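You operate a simulated robot arm through the tools that you are given. There is no shell and no other tool. Be economical: measure what you need, move in short steps, check, and stop when the job is done.

Carry out the task below with a simulated robot arm. There is one attempt and no reset: what you move stays moved.

Task
Gauge short chain two for stretch and sort it.
Fine: lay it along the chain gauge, tag at the clamp; clamp, slide home, read, slide back, unclamp; 105 mm or less green tray, more orange tray.

It is judged by the outcome, as a careful person would: the job done as asked, and still so three seconds after it is handed in. It fails if anything else is knocked over, pushed out of place, dropped, spilled or broken.

Robot
A 6-joint arm with a two-finger parallel gripper, fixed in place. Base frame: the origin is at the foot of the arm, x ahead of it, y to its left, z up; the work surface is at about z = 0.9. Lengths are in m, angles in degrees, forces in N, time in s.
With the tool pointing down near the work surface it reaches from about 0.24 to 0.66 m from the base axis. Its first joint turns from -66.0 to 66.0 degrees. Payload 2.9 kg.
The tool frame sits at the grasp point between the pads (the TCP): z along the fingers, y along the line on which they close. The tips reach 0.03 m beyond it. Largest opening 0.11 m; finger width 0.02, thickness 0.01; the body of the gripper, 0.048 by 0.112 m, starts 0.055 m behind the TCP.
Orientation is that of the tool frame in the base frame, as a unit quaternion [w, x, y, z]. With the fingers straight down and closing along the base's y, the tool's x points along the base's -x, its y along +y and its z along -z.

Tools
- The arm moves only by the tool step_arm. Its argument "deltas" is a list of rows, each a list of 3 entries, a list of its own where there are three numbers: the shift along the base's x, y, z in units of 250 mm (1.0 is 250 mm), then the turn, a rotation vector about the base's x, y, z in units of 45 degrees (1.0 is 45 degrees), then the finger opening in m, from 0 to 0.11. In form: [[[tx, ty, tz], [wx, wy, wz], grip], ...]. A call has 1 to 20 rows; each row is the pose to reach, as a shift and turn from the pose commanded when the call began. A call with a number of a shift or a turn outside -1 to 1 is refused whole. A row lasts 0.2 s, in which the tool goes at most 0.05 m and 8.6 degrees; a call with a longer step from one row to the next is refused whole, and so is a gripper value outside its range. Where a pose cannot be reached the arm comes as near as it can. A force on the tool above 70 N (or 10 N above the force at the start of the call, whichever is more), or a blocked arm, ends the call early, and 0.2 s more pass. Each finger travels about 0.108 m/s and halts on what it meets, pressing with about 38 N; the grip force reading is that of the motor and also rises with nothing between the fingers. The clock runs only during rows and for 0.2 s after the last one: add rows that repeat a pose to give the fingers time. The reply holds the time, the measured pose of the TCP, the force on the tool along the base axes, the opening and the grip force, in the units named above and with some noise.
- Cameras (640 x 400 px; columns grow to the right, rows downward): "scene" is fixed at [0.0775, 0.4301, 1.3949]; the picture's right is [-0.78, -0.62, 0.00], its down [-0.29, 0.36, -0.89] and it looks along [0.55, -0.69, -0.46] (base axes); focal length 320 px, centre (320, 200). "wrist" rides on the gripper at [-0.036, 0, -0.057] in the tool frame; the picture's right is [0.00, -1.00, 0.00], its down [0.97, 0.00, -0.24] and it looks along [0.24, 0.00, 0.97] (tool axes); focal length 218 px, centre (320, 200). There is no depth. A picture from a camera that has moved, and an enlarged one, comes with that camera's place and axes in the base frame and with its lens.
- capture(camera): a new picture of that camera. It takes no simulated time.
- enlarge(camera, box): a new picture of the part [left, top, right, bottom] of that camera's present view, enlarged. It takes no simulated time.
- close_job(): hands the job in; it is judged then, once.

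Go step by step. Nothing tells you positions but the pictures and the camera data: compare them with the known pose of the tool, close in by small moves and look again before you grip or let go. The budget is 120 turns and 68 pictures, counting those below and the enlarged ones. Unless the task says otherwise, let go and move clear before handing in, and close with one line.

The tools are called after "Request:" as name(argument=value, ...) on one line, values as JSON. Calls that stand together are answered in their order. step_arm: Moves the arm, as the interface text tells. Its arguments: {"type":"object","properties":{"deltas":{"type":"array"}},"required":["deltas"]} The other tools are called the same way: capture (camera) takes a picture; enlarge (camera, box) takes an enlarged picture of a part of a camera's view; close_job () hands the job in.

At the start:

```text
t: 0.0
ee_pos: [0.3801, -0.1558, 1.2199]
ee_rot: [0.001, 0.0, 1.0, 0.0]
force: [-0.3, 0.1, 0.3]
gripper_width: 0.1099
gripper_force: 0.0
```

scene: 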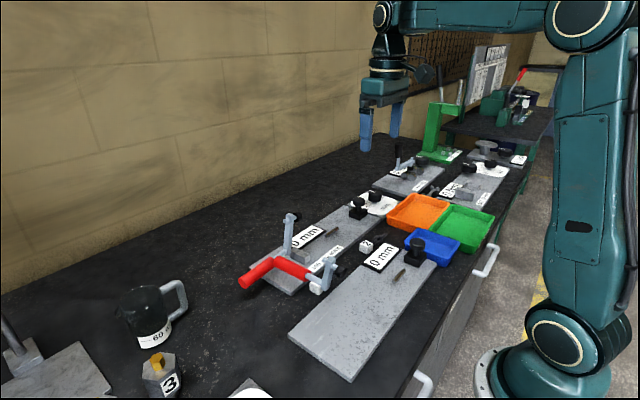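
wrist: 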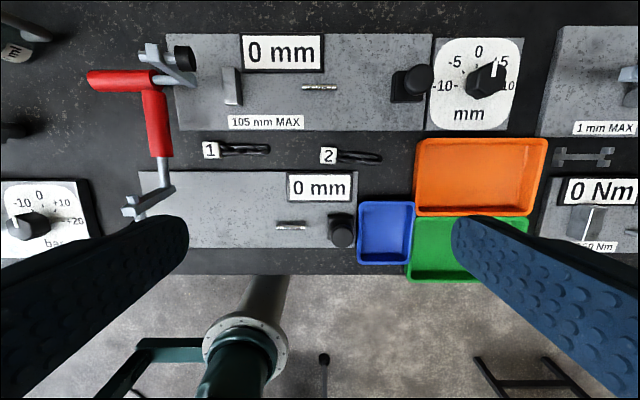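

I see two gauge plates, short chains tagged 1 and 2 between them, and the coloured trays. I'll enlarge the views to understand the gauge before I move anything.

Request:
enlarge(camera="wrist", box=[80, 20, 440, 245])

Request:
enlarge(camera="scene", box=[220, 130, 540, 330])

Request:
enlarge(camera="wrist", box=[180, 130, 420, 280])

```text
1.78 times, centred on (260, 132) of wrist
camera zoom: at [0.4158, -0.1561, 1.2776], right [0.0, -1.0, 0.0], down [-0.97, 0.0, 0.24], along [-0.24, 0.0, -0.97], focal length 388 px, centre (427, 320)
```

zoom: 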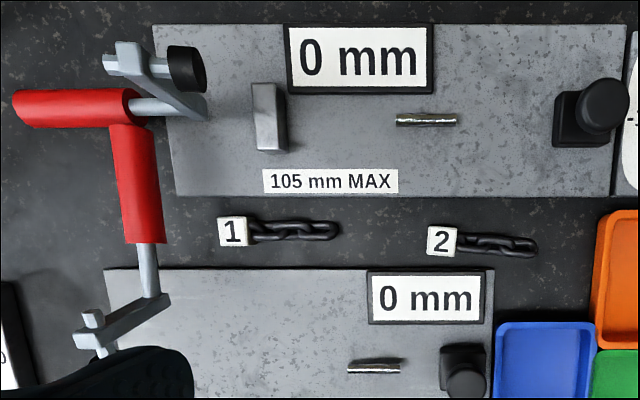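

```text
2.00 times, centred on (380, 230) of scene
camera zoom: at [0.0775, 0.4301, 1.3949], right [-0.78, -0.62, 0.0], down [-0.29, 0.36, -0.89], along [0.55, -0.69, -0.46], focal length 640 px, centre (200, 140)
```

zoom: 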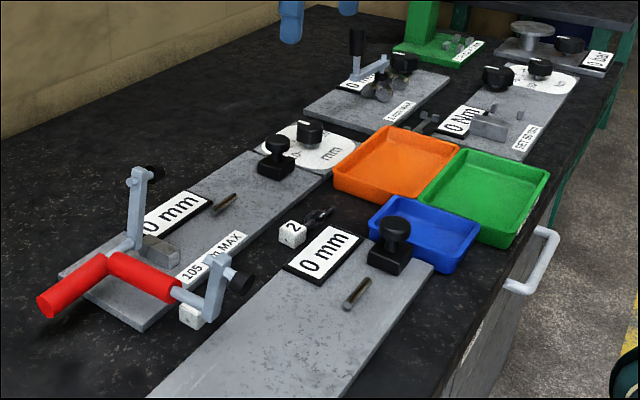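

```text
2.67 times, centred on (300, 205) of wrist
camera zoom: at [0.4158, -0.1561, 1.2776], right [0.0, -1.0, 0.0], down [-0.97, 0.0, 0.24], along [-0.24, 0.0, -0.97], focal length 582 px, centre (373, 187)
```

zoom: 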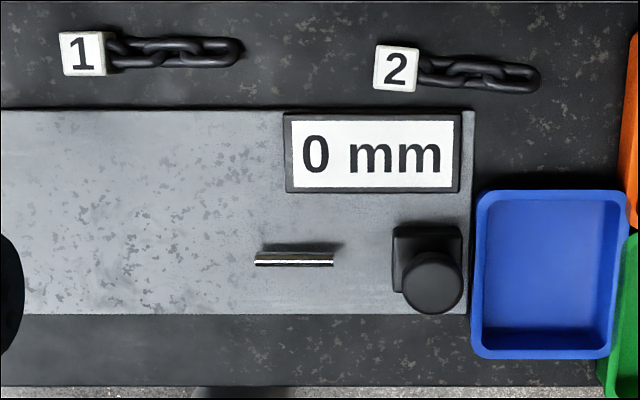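

There are two "0 mm" plates, and the far one carries "105 mm MAX" and a red-handled mechanism. I'll move the wrist camera over its left end for a closer look.

Request:
step_arm(deltas=[[[0.064, 0.149, -0.04], [0, 0, 0], 0.11], [[0.128, 0.298, -0.08], [0, 0, 0], 0.11], [[0.192, 0.447, -0.12], [0, 0, 0], 0.11], [[0.256, 0.596, -0.16], [0, 0, 0], 0.11], [[0.32, 0.744, -0.2], [0, 0, 0], 0.11]])

Request:
capture(camera="wrist")

Request:
enlarge(camera="scene", box=[220, 180, 380, 300])

```text
t: 1.2
ee_pos: [0.4601, 0.0309, 1.1699]
ee_rot: [0.0, 0.001, 1.0, 0.0]
force: [0.5, -0.4, -0.6]
gripper_width: 0.1101
gripper_force: 0.1
```

```text
62 pictures are left
camera wrist: at [0.4954, 0.029, 1.2274], right [0.0, -1.0, 0.0], down [-0.97, 0.0, 0.24], along [-0.24, 0.0, -0.97], focal length 218 px, centre (320, 200)
```

wrist: 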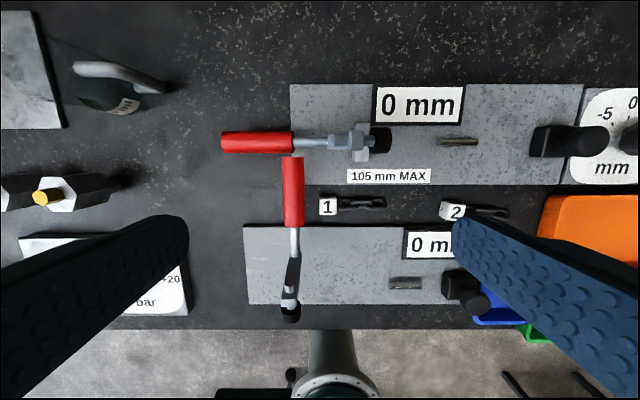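

```text
3.33 times, centred on (300, 240) of scene
camera zoom: at [0.0775, 0.4301, 1.3949], right [-0.78, -0.62, 0.0], down [-0.29, 0.36, -0.89], along [0.55, -0.69, -0.46], focal length 1067 px, centre (387, 67)
```

zoom: 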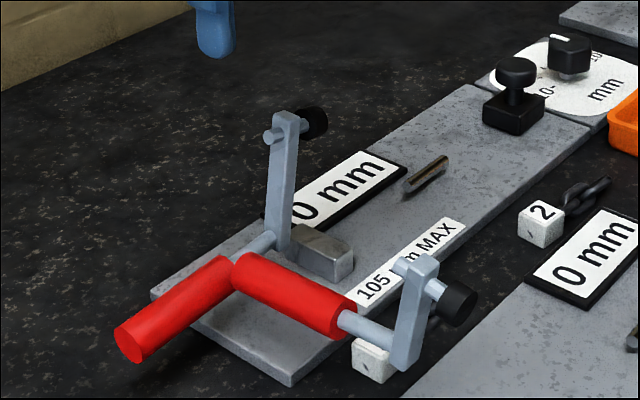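

The red handles belong to two toggle-type clamps, one at each plate. I'll look lower, over the middle of the plates.

Request:
step_arm(deltas=[[[0, -0.12, -0.08], [0, 0, 0], 0.11], [[0, -0.24, -0.16], [0, 0, 0], 0.11], [[0, -0.36, -0.24], [0, 0, 0], 0.11], [[0, -0.48, -0.32], [0, 0, 0], 0.11]])

Request:
capture(camera="wrist")

Request:
enlarge(camera="wrist", box=[360, 40, 640, 215])

Request:
enlarge(camera="scene", box=[310, 160, 470, 280])

```text
t: 2.2
ee_pos: [0.4603, -0.0899, 1.091]
ee_rot: [0.0, 0.0, 1.0, 0.0]
force: [0.7, -0.3, -0.6]
gripper_width: 0.1099
gripper_force: 0.1
```

```text
60 pictures are left
camera wrist: at [0.4961, -0.0901, 1.1477], right [0.0, -1.0, 0.0], down [-0.97, 0.0, 0.24], along [-0.24, 0.0, -0.97], focal length 218 px, centre (320, 200)
```

wrist: 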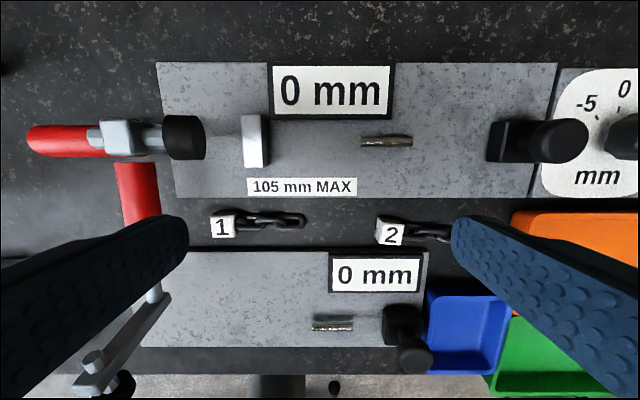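

```text
2.29 times, centred on (500, 128) of wrist
camera zoom: at [0.4961, -0.0901, 1.1477], right [0.0, -1.0, 0.0], down [-0.97, 0.0, 0.24], along [-0.24, 0.0, -0.97], focal length 499 px, centre (-91, 366)
```

zoom: 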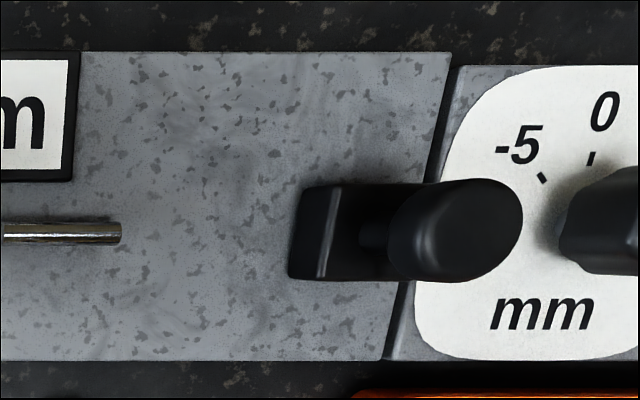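

```text
3.33 times, centred on (390, 220) of scene
camera zoom: at [0.0774, 0.4301, 1.3949], right [-0.78, -0.62, 0.0], down [-0.29, 0.36, -0.89], along [0.55, -0.69, -0.46], focal length 1067 px, centre (87, 133)
```

zoom: 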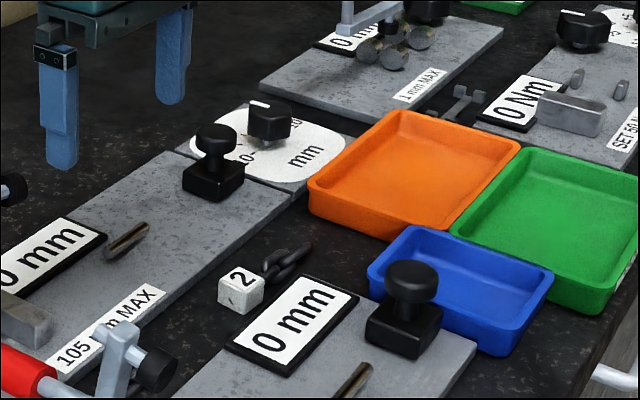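

Plate 1 has a fixed block beside its clamp, a short rod, and a black slide at the -y end. I'll take a closer look at the rod and slide.

Request:
step_arm(deltas=[[[0.02, -0.14, -0.1], [0, 0, 0], 0.11], [[0.04, -0.28, -0.2], [0, 0, 0], 0.11], [[0.06, -0.3, -0.3], [0, 0, 0], 0.11]])

Request:
capture(camera="wrist")

```text
t: 3.0
ee_pos: [0.4759, -0.1635, 1.0149]
ee_rot: [-0.001, 0.0, 1.0, 0.0]
force: [-0.4, 0.5, 1.3]
gripper_width: 0.1102
gripper_force: 0.0
```

```text
57 pictures are left
camera wrist: at [0.5113, -0.1648, 1.0718], right [0.0, -1.0, 0.0], down [-0.97, 0.0, 0.24], along [-0.24, 0.0, -0.97], focal length 218 px, centre (320, 200)
```

wrist: 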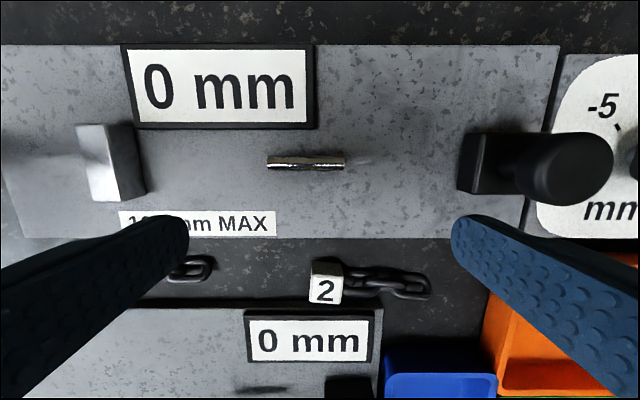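

I need a sharper look at the rod, block and slide.

Request:
enlarge(camera="wrist", box=[240, 130, 400, 230])

Request:
enlarge(camera="wrist", box=[280, 230, 460, 330])

Request:
enlarge(camera="scene", box=[280, 180, 380, 255])

```text
4.00 times, centred on (320, 180) of wrist
camera zoom: at [0.5113, -0.1648, 1.0718], right [0.0, -1.0, 0.0], down [-0.97, 0.0, 0.24], along [-0.24, 0.0, -0.97], focal length 873 px, centre (320, 280)
```

zoom: 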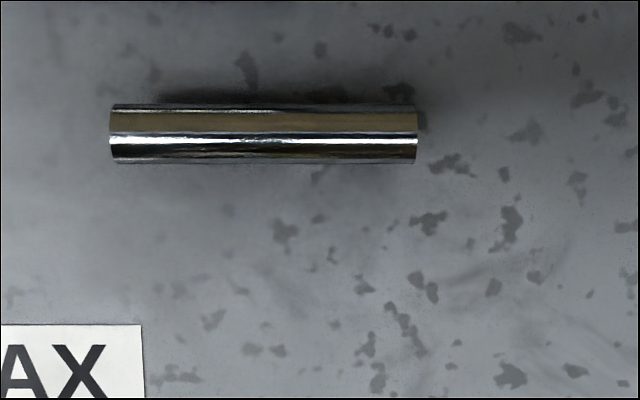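

```text
3.56 times, centred on (370, 280) of wrist
camera zoom: at [0.5113, -0.1648, 1.0718], right [0.0, -1.0, 0.0], down [-0.97, 0.0, 0.24], along [-0.24, 0.0, -0.97], focal length 776 px, centre (142, -84)
```

zoom: 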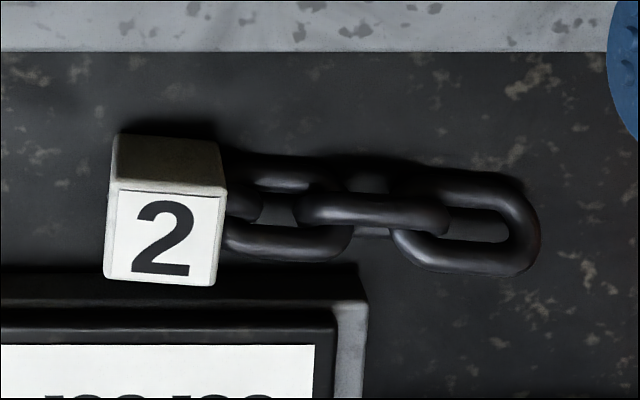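

```text
5.33 times, centred on (330, 218) of scene
camera zoom: at [0.0775, 0.43, 1.3949], right [-0.78, -0.62, 0.0], down [-0.29, 0.36, -0.89], along [0.55, -0.69, -0.46], focal length 1707 px, centre (267, 107)
```

zoom: 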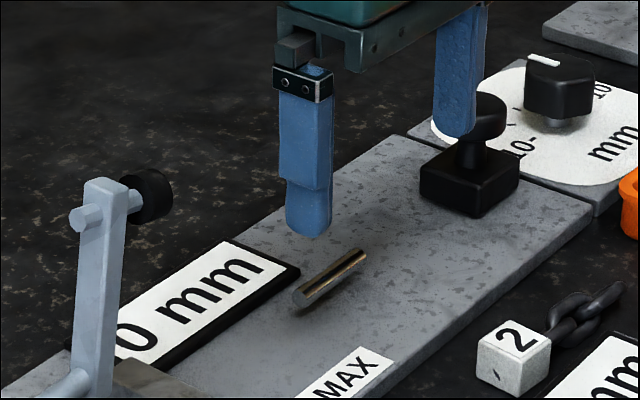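

The rod appears to sit about 1 cm above the plate on the slide line. I'll look at the zero dial first, then check the near gauge for a label.

Request:
step_arm(deltas=[[[0, -0.1, 0.15], [0, 0, 0], 0.11], [[0, -0.24, 0.25], [0, 0, 0], 0.11], [[0, -0.4, 0.3], [0, 0, 0], 0.11], [[0, -0.56, 0.3], [0, 0, 0], 0.11], [[0, -0.6, 0.3], [0, 0, 0], 0.11]])

Request:
capture(camera="wrist")

Request:
step_arm(deltas=[[[-0.08, 0.15, 0.05], [0, 0, 0], 0.11], [[-0.16, 0.3, 0.1], [0, 0, 0], 0.11], [[-0.24, 0.45, 0.15], [0, 0, 0], 0.11], [[-0.32, 0.6, 0.15], [0, 0, 0], 0.11], [[-0.4, 0.75, 0.15], [0, 0, 0], 0.11], [[-0.48, 0.9, 0.15], [0, 0, 0], 0.11], [[-0.52, 1.0, 0.15], [0, 0, 0], 0.11]])

Request:
capture(camera="wrist")

```text
t: 4.2
ee_pos: [0.475, -0.314, 1.0895]
ee_rot: [0.0, -0.001, 1.0, -0.001]
force: [-0.7, 0.0, 0.8]
gripper_width: 0.1101
gripper_force: 0.0
```

```text
53 pictures are left
camera wrist: at [0.5114, -0.3148, 1.1467], right [0.0, -1.0, 0.0], down [-0.97, 0.0, 0.24], along [-0.24, 0.0, -0.97], focal length 218 px, centre (320, 200)
```

wrist: 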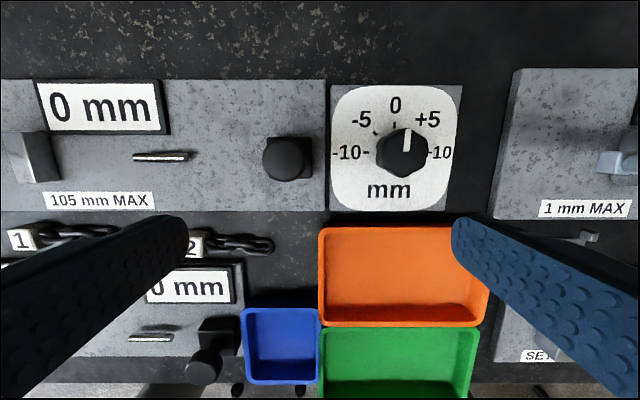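

```text
t: 5.8
ee_pos: [0.3454, -0.0634, 1.1287]
ee_rot: [0.0, -0.001, 1.0, 0.0]
force: [-0.2, -0.1, -0.3]
gripper_width: 0.11
gripper_force: 0.0
```

```text
52 pictures are left
camera wrist: at [0.3811, -0.065, 1.1852], right [0.0, -1.0, 0.0], down [-0.97, 0.0, 0.24], along [-0.24, 0.0, -0.97], focal length 218 px, centre (320, 200)
```

wrist: 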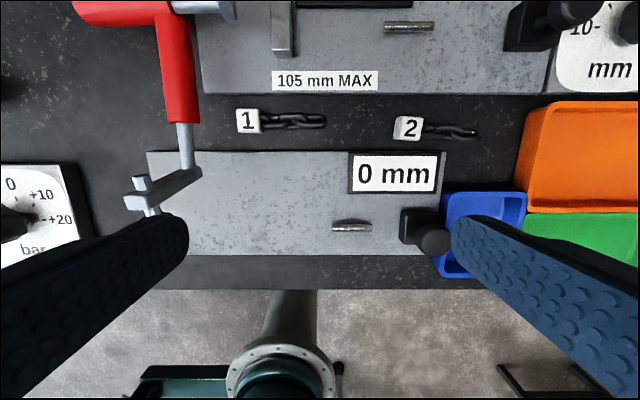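

The zero dial appears to sit slightly on the plus side, and I'll allow for that when I read the gauge. The far plate, labelled 105 mm MAX with block, clamp and slide, is the chain gauge. Next I'll look at its clamp from above.

Request:
step_arm(deltas=[[[0.1, 0.12, 0], [0, 0, 0], 0.11], [[0.2, 0.24, 0], [0, 0, 0], 0.11], [[0.3, 0.36, 0], [0, 0, 0], 0.11], [[0.4, 0.44, 0], [0, 0, 0], 0.11], [[0.5, 0.44, 0], [0, 0, 0], 0.11]])

Request:
capture(camera="wrist")

Request:
enlarge(camera="wrist", box=[180, 60, 420, 210])

```text
t: 7.0
ee_pos: [0.47, 0.047, 1.1284]
ee_rot: [0.0, 0.0, 1.0, 0.0]
force: [0.8, 1.1, -0.3]
gripper_width: 0.1102
gripper_force: 0.0
```

```text
51 pictures are left
camera wrist: at [0.506, 0.0458, 1.1853], right [0.0, -1.0, 0.0], down [-0.97, 0.0, 0.24], along [-0.24, 0.0, -0.97], focal length 218 px, centre (320, 200)
```

wrist: 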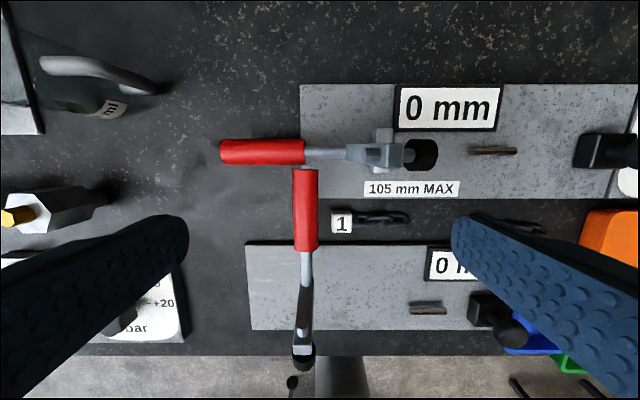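

```text
2.67 times, centred on (300, 135) of wrist
camera zoom: at [0.506, 0.0458, 1.1853], right [0.0, -1.0, 0.0], down [-0.97, 0.0, 0.24], along [-0.24, 0.0, -0.97], focal length 582 px, centre (373, 373)
```

zoom: 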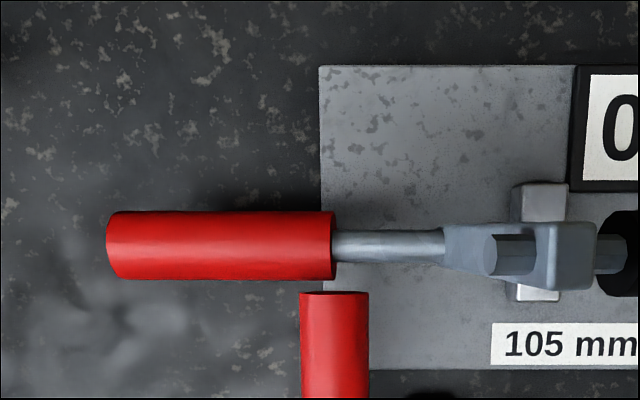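

The clamp pivots near (0.50, 0.013, 0.955), with its handle reaching to about y=0.15. I'll tilt the camera for an oblique look at the rod and slide.

Request:
step_arm(deltas=[[[-0.06, -0.15, 0], [0, -0.16, 0], 0.11], [[-0.14, -0.3, 0], [0, -0.33, 0], 0.11], [[-0.22, -0.45, 0], [0, -0.5, 0], 0.11], [[-0.3, -0.6, -0.1], [0, -0.67, 0], 0.11], [[-0.38, -0.75, -0.2], [0, -0.84, 0], 0.11], [[-0.44, -0.79, -0.3], [0, -1.0, 0], 0.11]])

Request:
capture(camera="wrist")

```text
t: 8.4
ee_pos: [0.3614, -0.1532, 1.0536]
ee_rot: [0.384, 0.001, 0.923, -0.001]
force: [0.4, 0.3, 0.8]
gripper_width: 0.1099
gripper_force: 0.1
```

```text
49 pictures are left
camera wrist: at [0.3453, -0.1538, 1.1188], right [0.0, -1.0, 0.0], down [-0.86, 0.0, -0.52], along [0.52, 0.0, -0.86], focal length 218 px, centre (320, 200)
```

wrist: 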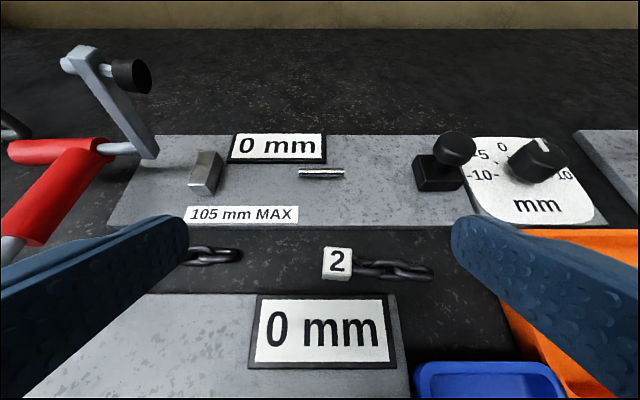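

Request:
enlarge(camera="wrist", box=[170, 110, 490, 230])

Request:
enlarge(camera="wrist", box=[400, 120, 600, 230])

```text
2.00 times, centred on (330, 170) of wrist
camera zoom: at [0.3453, -0.1538, 1.1188], right [0.0, -1.0, 0.0], down [-0.86, 0.0, -0.52], along [0.52, 0.0, -0.86], focal length 436 px, centre (300, 260)
```

zoom: 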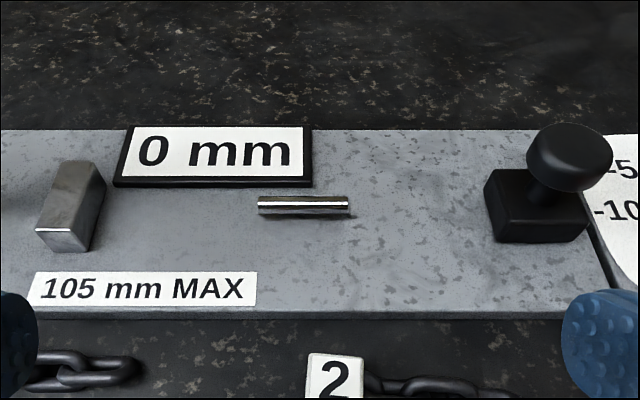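

```text
3.20 times, centred on (500, 175) of wrist
camera zoom: at [0.3453, -0.1538, 1.1188], right [0.0, -1.0, 0.0], down [-0.86, 0.0, -0.52], along [0.52, 0.0, -0.86], focal length 698 px, centre (-256, 280)
```

zoom: 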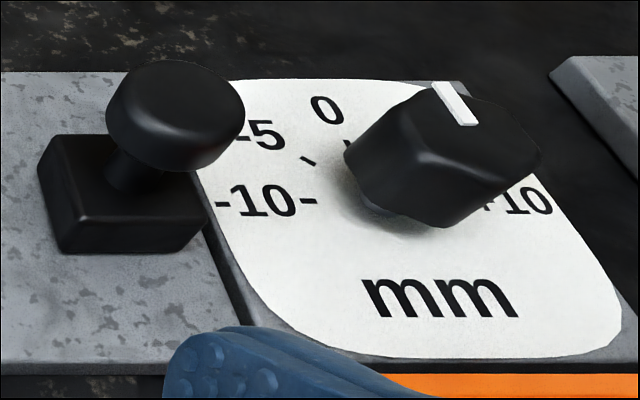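

The rod floats about 1 cm above the plate at chain-centre height, so it probably belongs to the slide, which has its knob at about (0.502, -0.286, 0.957). I'll go back to vertical above the knob and check how the slide behaves.

Request:
step_arm(deltas=[[[0.06, -0.09, 0.04], [0, 0.16, 0], 0.11], [[0.16, -0.18, 0.06], [0, 0.33, 0], 0.11], [[0.26, -0.27, 0.06], [0, 0.5, 0], 0.11], [[0.36, -0.36, 0.06], [0, 0.67, 0], 0.11], [[0.46, -0.45, 0.06], [0, 0.84, 0], 0.11], [[0.56, -0.53, 0.06], [0, 1.0, 0], 0.11]])

Request:
capture(camera="wrist")

```text
t: 9.8
ee_pos: [0.5003, -0.2838, 1.0664]
ee_rot: [-0.002, 0.0, 1.0, 0.001]
force: [-0.1, -0.2, -0.8]
gripper_width: 0.1098
gripper_force: 0.1
```

```text
46 pictures are left
camera wrist: at [0.5366, -0.2844, 1.1239], right [0.0, -1.0, 0.0], down [-0.97, 0.0, 0.24], along [-0.24, 0.0, -0.97], focal length 218 px, centre (320, 200)
```

wrist: 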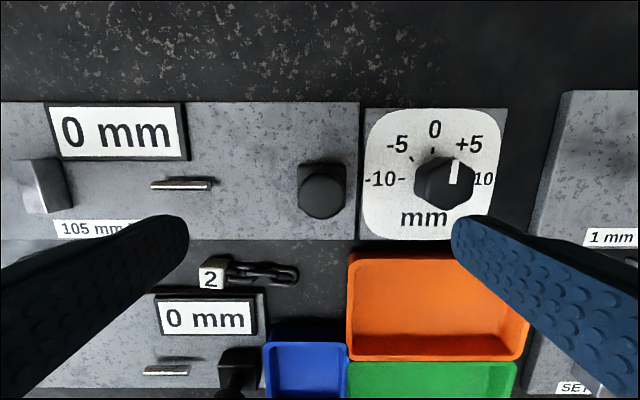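

The knob is centred beneath the tool. I'm descending and gripping it by the y direction.

Request:
step_arm(deltas=[[[0.006, -0.005, -0.13], [0, 0, 0], 0.08], [[0.006, -0.005, -0.26], [0, 0, 0], 0.08], [[0.006, -0.005, -0.37], [0, 0, 0], 0.08], [[0.006, -0.005, -0.376], [0, 0, 0], 0.03], [[0.006, -0.005, -0.376], [0, 0, 0], 0.03], [[0.006, -0.005, -0.376], [0, 0, 0], 0.03]])

Request:
capture(camera="wrist")

```text
t: 11.2
ee_pos: [0.5012, -0.2851, 0.976]
ee_rot: [0.0, -0.002, 1.0, 0.0]
force: [0.2, 5.0, 3.3]
gripper_width: 0.0349
gripper_force: 45.3
```

```text
45 pictures are left
camera wrist: at [0.5374, -0.2857, 1.0315], right [0.0, -1.0, 0.0], down [-0.97, 0.0, 0.24], along [-0.24, 0.0, -0.97], focal length 218 px, centre (320, 200)
```

wrist: 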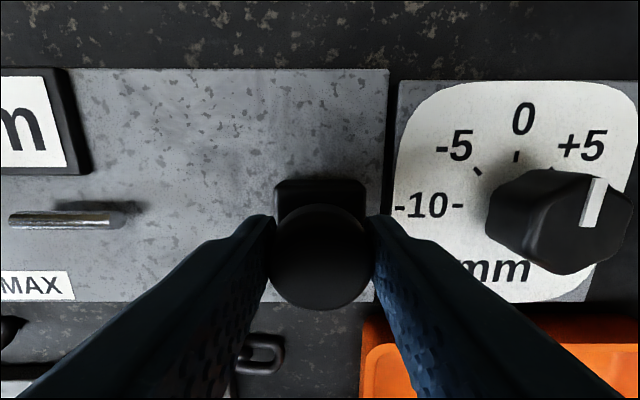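

The knob is held (35 mm wide). I'll try a small 30 mm slide toward the clamp to see what moves.

Request:
step_arm(deltas=[[[0, 0.04, 0], [0, 0, 0], 0.03], [[0, 0.08, 0], [0, 0, 0], 0.03], [[0, 0.12, 0], [0, 0, 0], 0.03]])

Request:
capture(camera="wrist")

```text
t: 12.0
ee_pos: [0.5016, -0.2552, 0.9747]
ee_rot: [0.002, 0.0, 1.0, -0.001]
force: [-0.4, -1.7, 7.4]
gripper_width: 0.0349
gripper_force: 45.0
```

```text
44 pictures are left
camera wrist: at [0.5373, -0.2562, 1.0315], right [0.0, -1.0, 0.0], down [-0.97, 0.0, 0.24], along [-0.24, 0.0, -0.97], focal length 218 px, centre (320, 200)
```

wrist: 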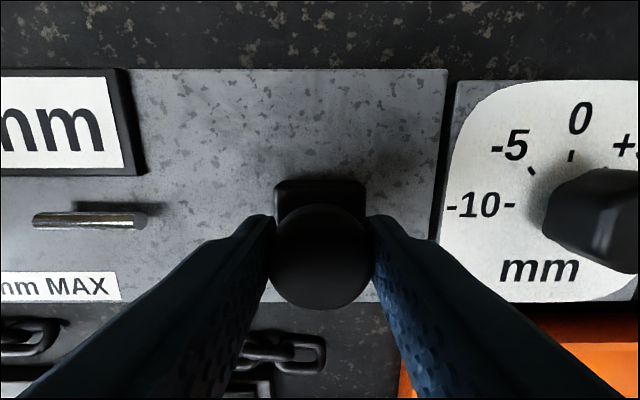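

The slide moves smoothly and carries the rod with it, at a lower ratio. I'll go on gently to find its end of travel while the gauge is empty.

Request:
step_arm(deltas=[[[0, 0.04, 0], [0, 0, 0], 0.03], [[0, 0.08, 0], [0, 0, 0], 0.03], [[0, 0.12, 0], [0, 0, 0], 0.03], [[0, 0.16, 0], [0, 0, 0], 0.03], [[0, 0.2, 0], [0, 0, 0], 0.03]])

Request:
capture(camera="wrist")

```text
t: 13.0
ee_pos: [0.5015, -0.235, 0.9755]
ee_rot: [0.008, 0.018, 1.0, -0.009]
force: [3.0, -13.5, -8.7]
gripper_width: 0.0349
gripper_force: 45.0
stopped in row 4: the force on the tool passed its limit (the readings are from after the stop); the commanded pose is now the measured one
```

```text
43 pictures are left
camera wrist: at [0.5366, -0.2351, 1.0318], right [-0.03, -1.0, 0.02], down [-0.97, 0.04, 0.23], along [-0.23, -0.01, -0.97], focal length 218 px, centre (320, 200)
```

wrist: 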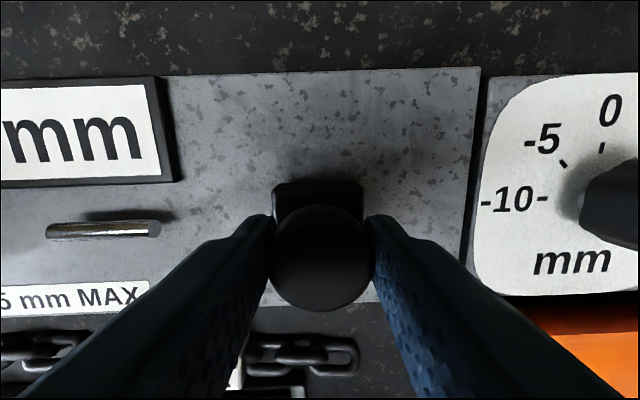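

The slide stops after 50 mm of travel (knob from y=-0.285 to -0.235), which is home. I'll slide it back to the start, straighten the wrist, release and rise.

Request:
step_arm(deltas=[[[0, -0.04, 0], [0.023, 0.02, 0.046], 0.03], [[0, -0.08, 0], [0.023, 0.02, 0.046], 0.03], [[0, -0.12, 0], [0.023, 0.02, 0.046], 0.03], [[0, -0.16, 0], [0.023, 0.02, 0.046], 0.03], [[0, -0.2, 0], [0.023, 0.02, 0.046], 0.03], [[0, -0.2, 0], [0.023, 0.02, 0.046], 0.03]])

Request:
step_arm(deltas=[[[0, 0, 0], [0, 0, 0], 0.08], [[0, 0, 0], [0, 0, 0], 0.08], [[0, 0, 0.15], [0, 0, 0], 0.08], [[0, 0, 0.3], [0, 0, 0], 0.08], [[-0.15, 0.1, 0.4], [0, 0, 0], 0.08], [[-0.3, 0.2, 0.4], [0, 0, 0], 0.08], [[-0.4, 0.25, 0.4], [0, 0, 0], 0.08]])

Request:
capture(camera="wrist")

```text
t: 14.4
ee_pos: [0.5019, -0.2817, 0.9748]
ee_rot: [0.0, -0.005, 1.0, 0.0]
force: [10.2, 0.7, -8.3]
gripper_width: 0.0346
gripper_force: 44.3
```

```text
refused: row 5 steps farther than a row can; nothing moved
```

```text
42 pictures are left
camera wrist: at [0.5376, -0.2826, 1.0314], right [0.01, -1.0, 0.0], down [-0.97, -0.01, 0.24], along [-0.24, 0.0, -0.97], focal length 218 px, centre (320, 200)
```

wrist: 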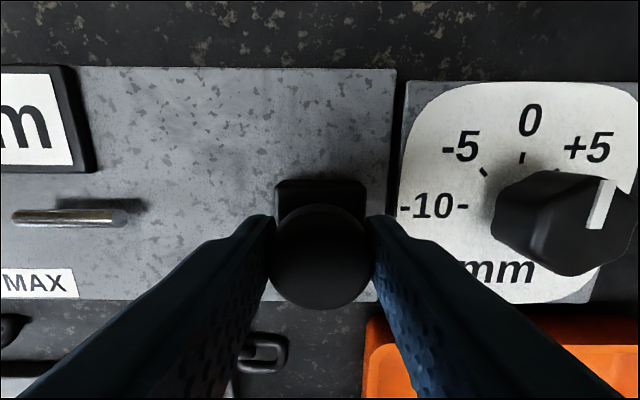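

The slide is about 3 mm short of its start, so I'll nudge it back, release and rise.

Request:
step_arm(deltas=[[[0, -0.014, 0], [0, 0, 0], 0.03], [[0, -0.014, 0], [0, 0, 0], 0.03], [[0, -0.014, 0], [0, 0, 0], 0.08], [[0, -0.008, 0], [0, 0, 0], 0.08], [[0, -0.002, 0.12], [0, 0, 0], 0.08], [[0, 0, 0.28], [0, 0, 0], 0.08], [[-0.14, 0.08, 0.34], [0, 0, 0], 0.08], [[-0.28, 0.16, 0.34], [0, 0, 0], 0.08], [[-0.4, 0.25, 0.34], [0, 0, 0], 0.08]])

Request:
capture(camera="wrist")

```text
t: 16.4
ee_pos: [0.4005, -0.2189, 1.0595]
ee_rot: [-0.002, -0.003, 1.0, 0.001]
force: [-0.2, 0.5, 0.1]
gripper_width: 0.0804
gripper_force: 0.0
```

```text
41 pictures are left
camera wrist: at [0.4372, -0.2189, 1.1156], right [0.01, -1.0, 0.0], down [-0.97, -0.01, 0.24], along [-0.24, 0.0, -0.97], focal length 218 px, centre (320, 200)
```

wrist: 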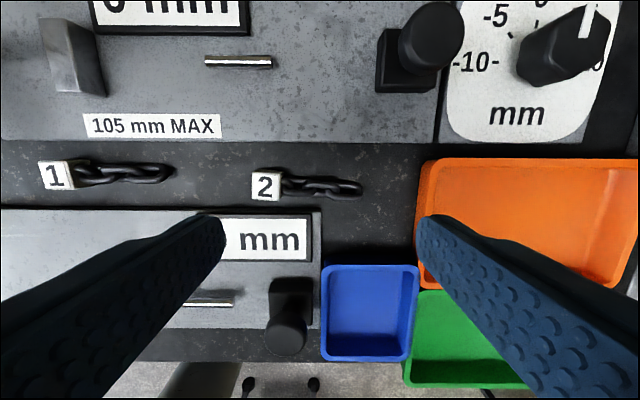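

Slide 2 is back at its start and chain 2's tag is at about (0.404, -0.171). I'll turn the gripper -90° so the fingers close along x across the tag with the camera on the -y side.

Request:
step_arm(deltas=[[[0, 0.04, 0], [0, 0, -0.17], 0.08], [[0, 0.08, 0], [0, 0, -0.34], 0.08], [[0, 0.12, 0], [0, 0, -0.51], 0.08], [[0, 0.16, 0], [0, 0, -0.68], 0.08], [[0.01, 0.19, 0], [0, 0, -0.85], 0.08], [[0.014, 0.19, 0], [0, 0, -1], 0.08]])

Request:
step_arm(deltas=[[[0, 0, 0], [0, 0, -0.17], 0.08], [[0, 0, 0], [0, 0, -0.34], 0.08], [[0, 0, 0], [0, 0, -0.51], 0.08], [[0, 0, 0], [0, 0, -0.68], 0.08], [[0, 0, 0], [0, 0, -0.85], 0.08], [[0, 0, 0], [0, 0, -1], 0.08]])

Request:
capture(camera="wrist")

```text
t: 17.8
ee_pos: [0.4056, -0.1715, 1.0588]
ee_rot: [-0.001, 0.381, 0.925, 0.002]
force: [-0.7, 0.6, -0.8]
gripper_width: 0.0798
gripper_force: 0.1
```

```text
t: 19.2
ee_pos: [0.4055, -0.1726, 1.0601]
ee_rot: [-0.001, 0.705, 0.709, 0.001]
force: [1.0, 0.1, 0.2]
gripper_width: 0.0799
gripper_force: 0.0
```

```text
40 pictures are left
camera wrist: at [0.4047, -0.2088, 1.1165], right [-1.0, 0.0, 0.0], down [0.0, 0.97, 0.24], along [0.0, 0.24, -0.97], focal length 218 px, centre (320, 200)
```

wrist: 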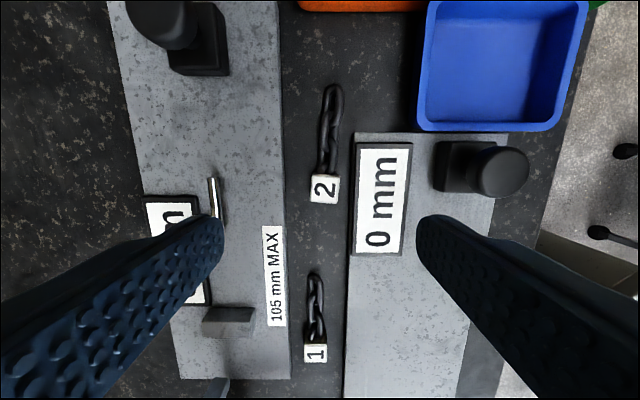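

Tag 2 is at about (0.400, -0.172). I'll descend to just above it with a narrow opening and look again.

Request:
step_arm(deltas=[[[-0.01, 0.004, -0.13], [0, 0, 0], 0.06], [[-0.02, 0.004, -0.26], [0, 0, 0], 0.036], [[-0.02, 0.004, -0.36], [0, 0, 0], 0.036], [[-0.02, 0.004, -0.36], [0, 0, 0], 0.036]])

Request:
capture(camera="wrist")

```text
t: 20.2
ee_pos: [0.4005, -0.171, 0.9684]
ee_rot: [0.0, 0.705, 0.709, 0.002]
force: [0.3, 0.9, 0.2]
gripper_width: 0.036
gripper_force: 0.0
```

```text
39 pictures are left
camera wrist: at [0.3997, -0.2081, 1.0264], right [-1.0, -0.01, 0.0], down [-0.01, 0.97, 0.24], along [0.0, 0.24, -0.97], focal length 218 px, centre (320, 200)
```

wrist: 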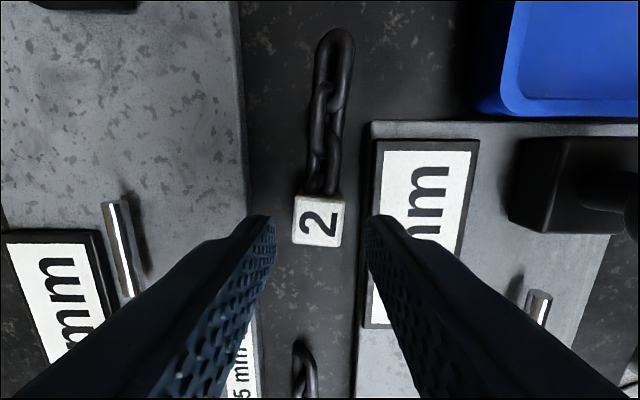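

The tag lies centred between the fingers. I'm descending to grip it.

Request:
step_arm(deltas=[[[0, -0.004, -0.06], [0, 0, 0], 0.036], [[0, -0.004, -0.124], [0, 0, 0], 0.036], [[0, -0.004, -0.124], [0, 0, 0], 0.015], [[0, -0.004, -0.124], [0, 0, 0], 0.015], [[0, -0.004, -0.124], [0, 0, 0], 0.015]])

Request:
step_arm(deltas=[[[0, 0, 0.06], [0, 0, 0], 0.015], [[0, 0, 0.12], [0, 0, 0], 0.015], [[0, 0, 0.2], [0, 0, 0], 0.015]])

Request:
capture(camera="wrist")

Request:
capture(camera="scene")

```text
t: 21.4
ee_pos: [0.3979, -0.1717, 0.9424]
ee_rot: [-0.003, 0.704, 0.71, 0.001]
force: [-28.7, -0.7, 59.5]
gripper_width: 0.0294
gripper_force: 14.9
```

```text
t: 22.2
ee_pos: [0.4, -0.1713, 0.9895]
ee_rot: [-0.001, 0.705, 0.71, 0.002]
force: [0.2, -0.3, -1.2]
gripper_width: 0.0253
gripper_force: 37.8
```

```text
38 pictures are left
camera wrist: at [0.3999, -0.2083, 1.0457], right [-1.0, -0.01, 0.0], down [-0.01, 0.97, 0.24], along [0.0, 0.24, -0.97], focal length 218 px, centre (320, 200)
```

wrist: 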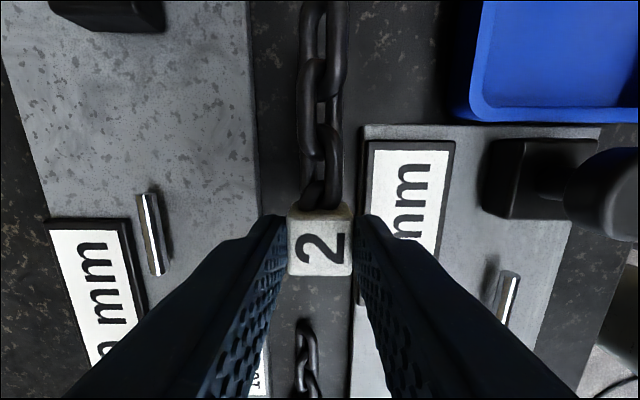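

```text
37 pictures are left
```

scene: 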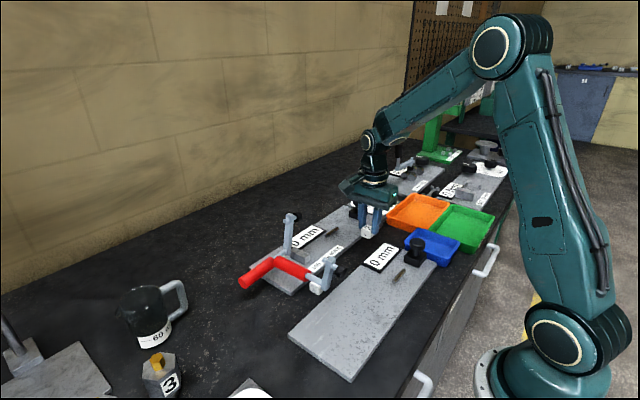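

The chain lifts as one rigid piece, extending level towards -y. I'll carry it over the labelled gauge, staying clear of the clamp plunger.

Request:
step_arm(deltas=[[[0, 0, 0.12], [0, 0, 0], 0.015], [[0.1, 0.09, 0.12], [0, 0, 0], 0.015], [[0.2, 0.18, 0.12], [0, 0, 0], 0.015], [[0.3, 0.27, 0.12], [0, 0, 0], 0.015], [[0.408, 0.345, 0.12], [0, 0, 0], 0.015]])

Request:
capture(camera="wrist")

Request:
enlarge(camera="scene", box=[250, 150, 410, 270])

```text
t: 23.4
ee_pos: [0.502, -0.0853, 1.0194]
ee_rot: [0.0, 0.704, 0.71, 0.002]
force: [0.2, 0.0, -1.9]
gripper_width: 0.0254
gripper_force: 38.4
```

```text
36 pictures are left
camera wrist: at [0.5014, -0.1222, 1.0758], right [-1.0, -0.01, 0.0], down [-0.01, 0.97, 0.24], along [0.0, 0.24, -0.97], focal length 218 px, centre (320, 200)
```

wrist: 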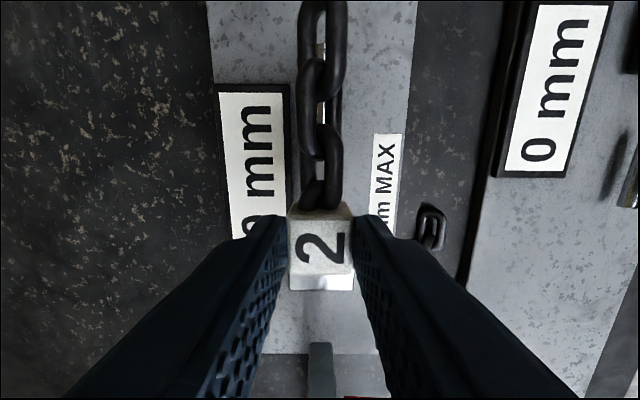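

```text
3.33 times, centred on (330, 210) of scene
camera zoom: at [0.0775, 0.4301, 1.3949], right [-0.78, -0.62, 0.0], down [-0.29, 0.36, -0.89], along [0.55, -0.69, -0.46], focal length 1067 px, centre (287, 167)
```

zoom: 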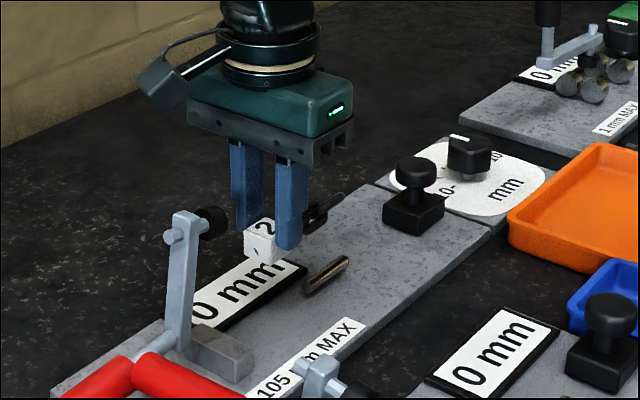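

I'm lowering the chain to about 12 mm above the plate, then easing the tag towards the block.

Request:
step_arm(deltas=[[[0, 0, -0.08], [0, 0, 0], 0.015], [[0, 0, -0.16], [0, 0, 0], 0.015], [[0, 0, -0.21], [0, 0, 0], 0.015], [[0, 0.06, -0.21], [0, 0, 0], 0.015], [[0, 0.108, -0.21], [0, 0, 0], 0.015]])

Request:
capture(camera="wrist")

Request:
enlarge(camera="scene", box=[280, 180, 380, 255])

```text
t: 24.6
ee_pos: [0.5026, -0.0587, 0.9654]
ee_rot: [0.0, 0.705, 0.709, 0.002]
force: [0.1, -0.2, -2.3]
gripper_width: 0.0252
gripper_force: 37.5
```

```text
34 pictures are left
camera wrist: at [0.5022, -0.0955, 1.0229], right [-1.0, -0.01, 0.0], down [-0.01, 0.97, 0.24], along [0.0, 0.24, -0.97], focal length 218 px, centre (320, 200)
```

wrist: 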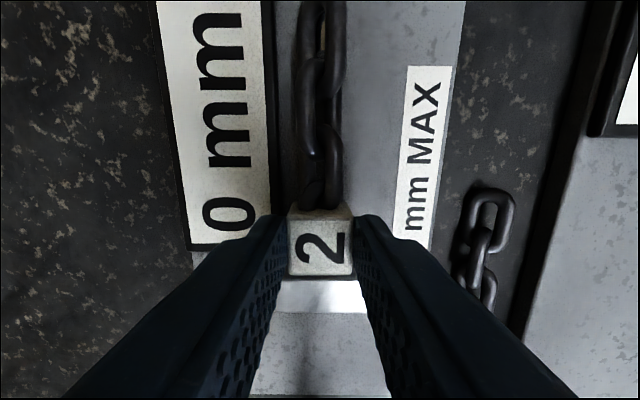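

```text
5.33 times, centred on (330, 218) of scene
camera zoom: at [0.0775, 0.4301, 1.3949], right [-0.78, -0.62, 0.0], down [-0.29, 0.36, -0.89], along [0.55, -0.69, -0.46], focal length 1707 px, centre (267, 107)
```

zoom: 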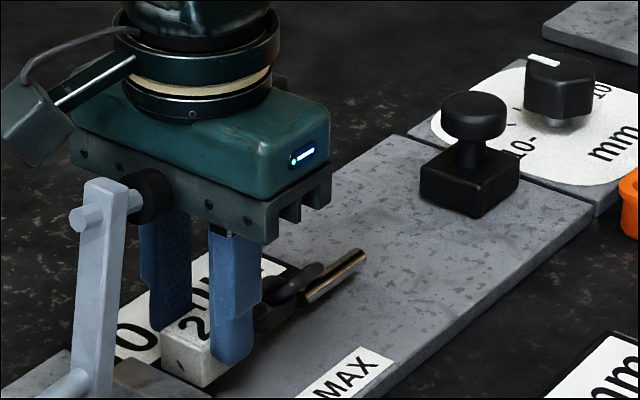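

The tag is about 8 mm short of the block face and aligned with it. I'm lowering it gently while watching the force.

Request:
step_arm(deltas=[[[0, 0, -0.02], [0, 0, 0], 0.015], [[0, 0, -0.04], [0, 0, 0], 0.015], [[0, 0, -0.052], [0, 0, 0], 0.015], [[0, 0, -0.06], [0, 0, 0], 0.015]])

Request:
enlarge(camera="scene", box=[280, 180, 380, 255])

Request:
capture(camera="wrist")

```text
t: 25.6
ee_pos: [0.5014, -0.059, 0.9539]
ee_rot: [0.0, 0.705, 0.71, 0.004]
force: [-8.1, 1.2, 23.9]
gripper_width: 0.0254
gripper_force: 38.0
```

```text
5.33 times, centred on (330, 218) of scene
camera zoom: at [0.0768, 0.4302, 1.3949], right [-0.78, -0.62, 0.0], down [-0.29, 0.36, -0.89], along [0.55, -0.69, -0.46], focal length 1707 px, centre (267, 107)
```

zoom: 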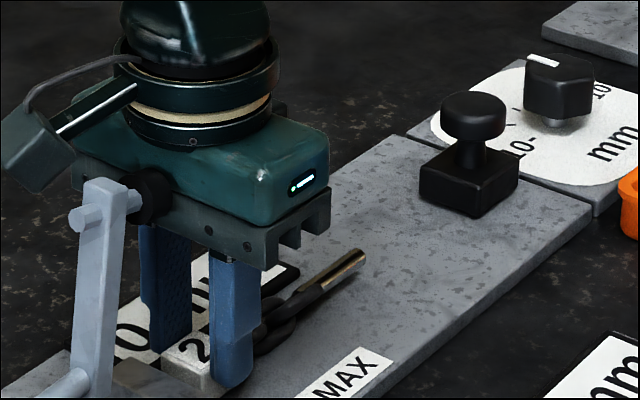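

```text
31 pictures are left
camera wrist: at [0.5018, -0.0953, 1.0107], right [-1.0, -0.01, 0.0], down [-0.01, 0.97, 0.24], along [0.0, 0.24, -0.97], focal length 218 px, centre (320, 200)
```

wrist: 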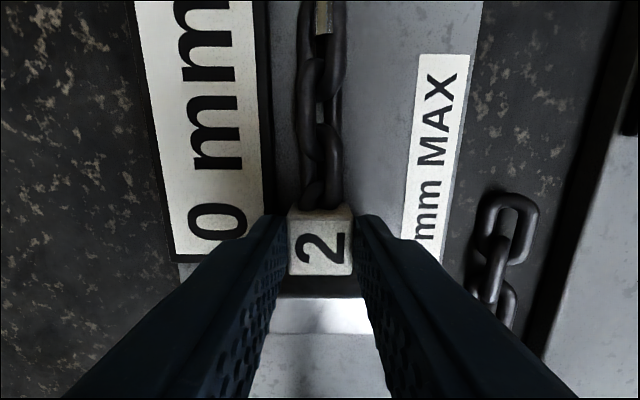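

The chain now lies flat on the plate, with the gauge rod sitting inside its last link, so this is the right gauge. I'm releasing and backing off to check.

Request:
step_arm(deltas=[[[0, 0, 0.008], [0, 0, 0], 0.045], [[0, 0, 0.008], [0, 0, 0], 0.045], [[0, 0, 0.1], [0, 0, 0], 0.045], [[0, -0.05, 0.2], [0, 0, 0], 0.045], [[0, -0.16, 0.32], [0, 0, 0], 0.045], [[0, -0.3, 0.44], [0, 0, 0], 0.045]])

Request:
capture(camera="wrist")

Request:
enlarge(camera="scene", box=[240, 190, 400, 290])

```text
t: 27.0
ee_pos: [0.5016, -0.1345, 1.0622]
ee_rot: [0.0, 0.704, 0.71, 0.001]
force: [-1.1, 0.3, 0.1]
gripper_width: 0.0449
gripper_force: 0.2
```

```text
30 pictures are left
camera wrist: at [0.502, -0.1712, 1.119], right [-1.0, -0.01, 0.0], down [-0.01, 0.97, 0.24], along [0.0, 0.24, -0.97], focal length 218 px, centre (320, 200)
```

wrist: 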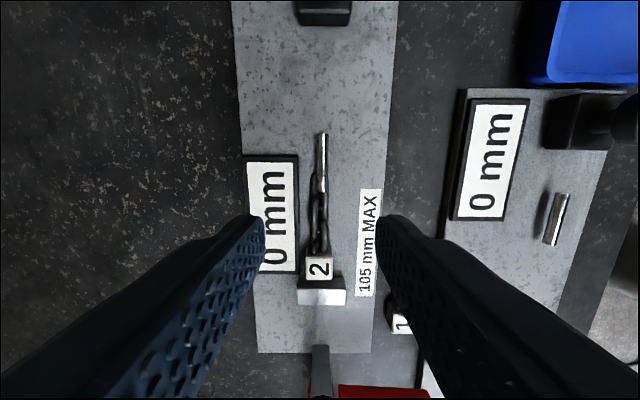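

```text
4.00 times, centred on (320, 240) of scene
camera zoom: at [0.0774, 0.4301, 1.3949], right [-0.78, -0.62, 0.0], down [-0.29, 0.36, -0.89], along [0.55, -0.69, -0.46], focal length 1280 px, centre (320, 40)
```

zoom: 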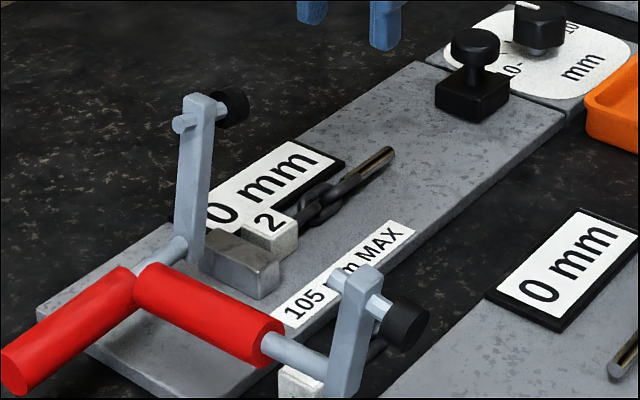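

The chain is seated with its tag just off the block and under the plunger's landing spot. Next I'll go over the clamp handle at about (0.50, 0.12, 0.956), passing above the clamp arm.

Request:
step_arm(deltas=[[[0, 0, 0.15], [0, 0, 0], 0.06], [[0, 0.12, 0.28], [0, 0, 0], 0.06], [[0, 0.3, 0.3], [0, 0, 0], 0.06], [[0, 0.48, 0.3], [0, 0, 0], 0.06], [[0, 0.66, 0.3], [0, 0, 0], 0.06], [[0, 0.84, 0.3], [0, 0, 0], 0.06], [[0, 0.99, 0.25], [0, 0, 0], 0.06], [[0, 1.0, 0.1], [0, 0, 0], 0.06]])

Request:
capture(camera="wrist")

```text
t: 28.8
ee_pos: [0.5026, 0.1184, 1.0857]
ee_rot: [-0.001, 0.704, 0.71, 0.001]
force: [0.0, -1.1, 0.1]
gripper_width: 0.0598
gripper_force: 0.0
```

```text
28 pictures are left
camera wrist: at [0.502, 0.0808, 1.1428], right [-1.0, -0.01, 0.0], down [-0.01, 0.97, 0.24], along [0.0, 0.24, -0.97], focal length 218 px, centre (320, 200)
```

wrist: 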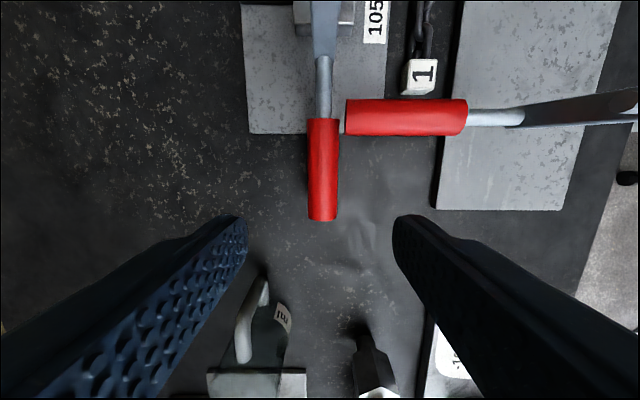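

The handle spans y 0.059–0.145 at x≈0.4995. I'm descending onto it at y=0.12 and gripping it across x.

Request:
step_arm(deltas=[[[-0.01, 0.006, -0.17], [0, 0, 0], 0.06], [[-0.01, 0.006, -0.34], [0, 0, 0], 0.06], [[-0.01, 0.006, -0.515], [0, 0, 0], 0.06], [[-0.01, 0.006, -0.515], [0, 0, 0], 0.02], [[-0.01, 0.006, -0.515], [0, 0, 0], 0.02], [[-0.01, 0.006, -0.515], [0, 0, 0], 0.02]])

Request:
capture(camera="wrist")

```text
t: 30.2
ee_pos: [0.5005, 0.1187, 0.9561]
ee_rot: [0.0, 0.706, 0.708, 0.003]
force: [14.8, 1.6, -7.3]
gripper_width: 0.0252
gripper_force: 44.9
```

```text
27 pictures are left
camera wrist: at [0.4997, 0.0814, 1.014], right [-1.0, -0.01, 0.0], down [-0.01, 0.97, 0.24], along [0.0, 0.24, -0.97], focal length 218 px, centre (320, 200)
```

wrist: 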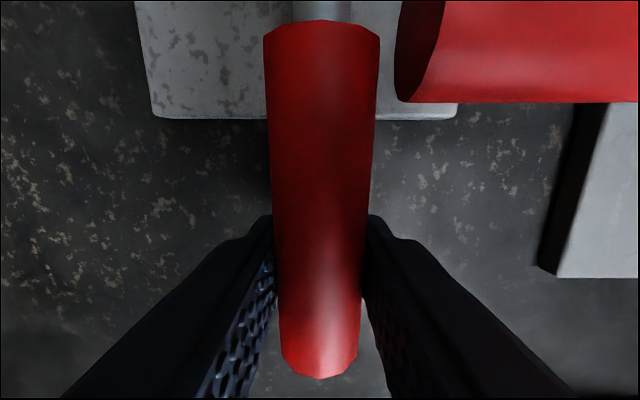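

The handle is gripped. I'll begin the arc about the pivot, in small steps while watching the force.

Request:
step_arm(deltas=[[[0, -0.001, 0.027], [0, 0, 0], 0.02], [[0, -0.004, 0.055], [0, 0, 0], 0.02], [[0, -0.009, 0.082], [0, 0, 0], 0.02], [[0, -0.015, 0.109], [0, 0, 0], 0.02], [[0, -0.024, 0.135], [0, 0, 0], 0.02], [[0, -0.034, 0.161], [0, 0, 0], 0.02]])

Request:
enlarge(camera="scene", box=[220, 170, 400, 290])

```text
t: 31.6
ee_pos: [0.4994, 0.1111, 0.9995]
ee_rot: [0.0, 0.703, 0.711, 0.004]
force: [13.3, 16.9, -10.7]
gripper_width: 0.0257
gripper_force: 44.7
```

```text
3.33 times, centred on (310, 230) of scene
camera zoom: at [0.078, 0.4306, 1.3947], right [-0.78, -0.62, 0.0], down [-0.29, 0.36, -0.89], along [0.55, -0.69, -0.46], focal length 1067 px, centre (353, 100)
```

zoom: 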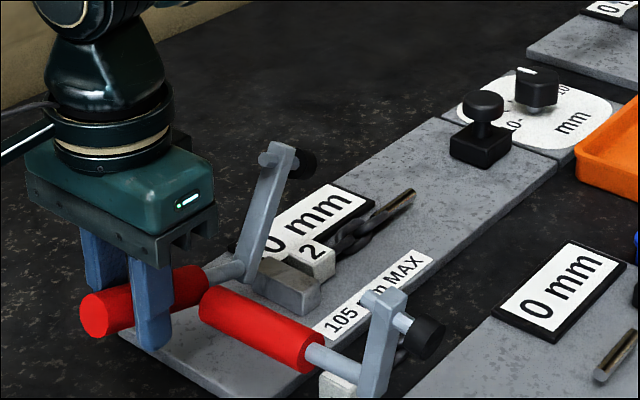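

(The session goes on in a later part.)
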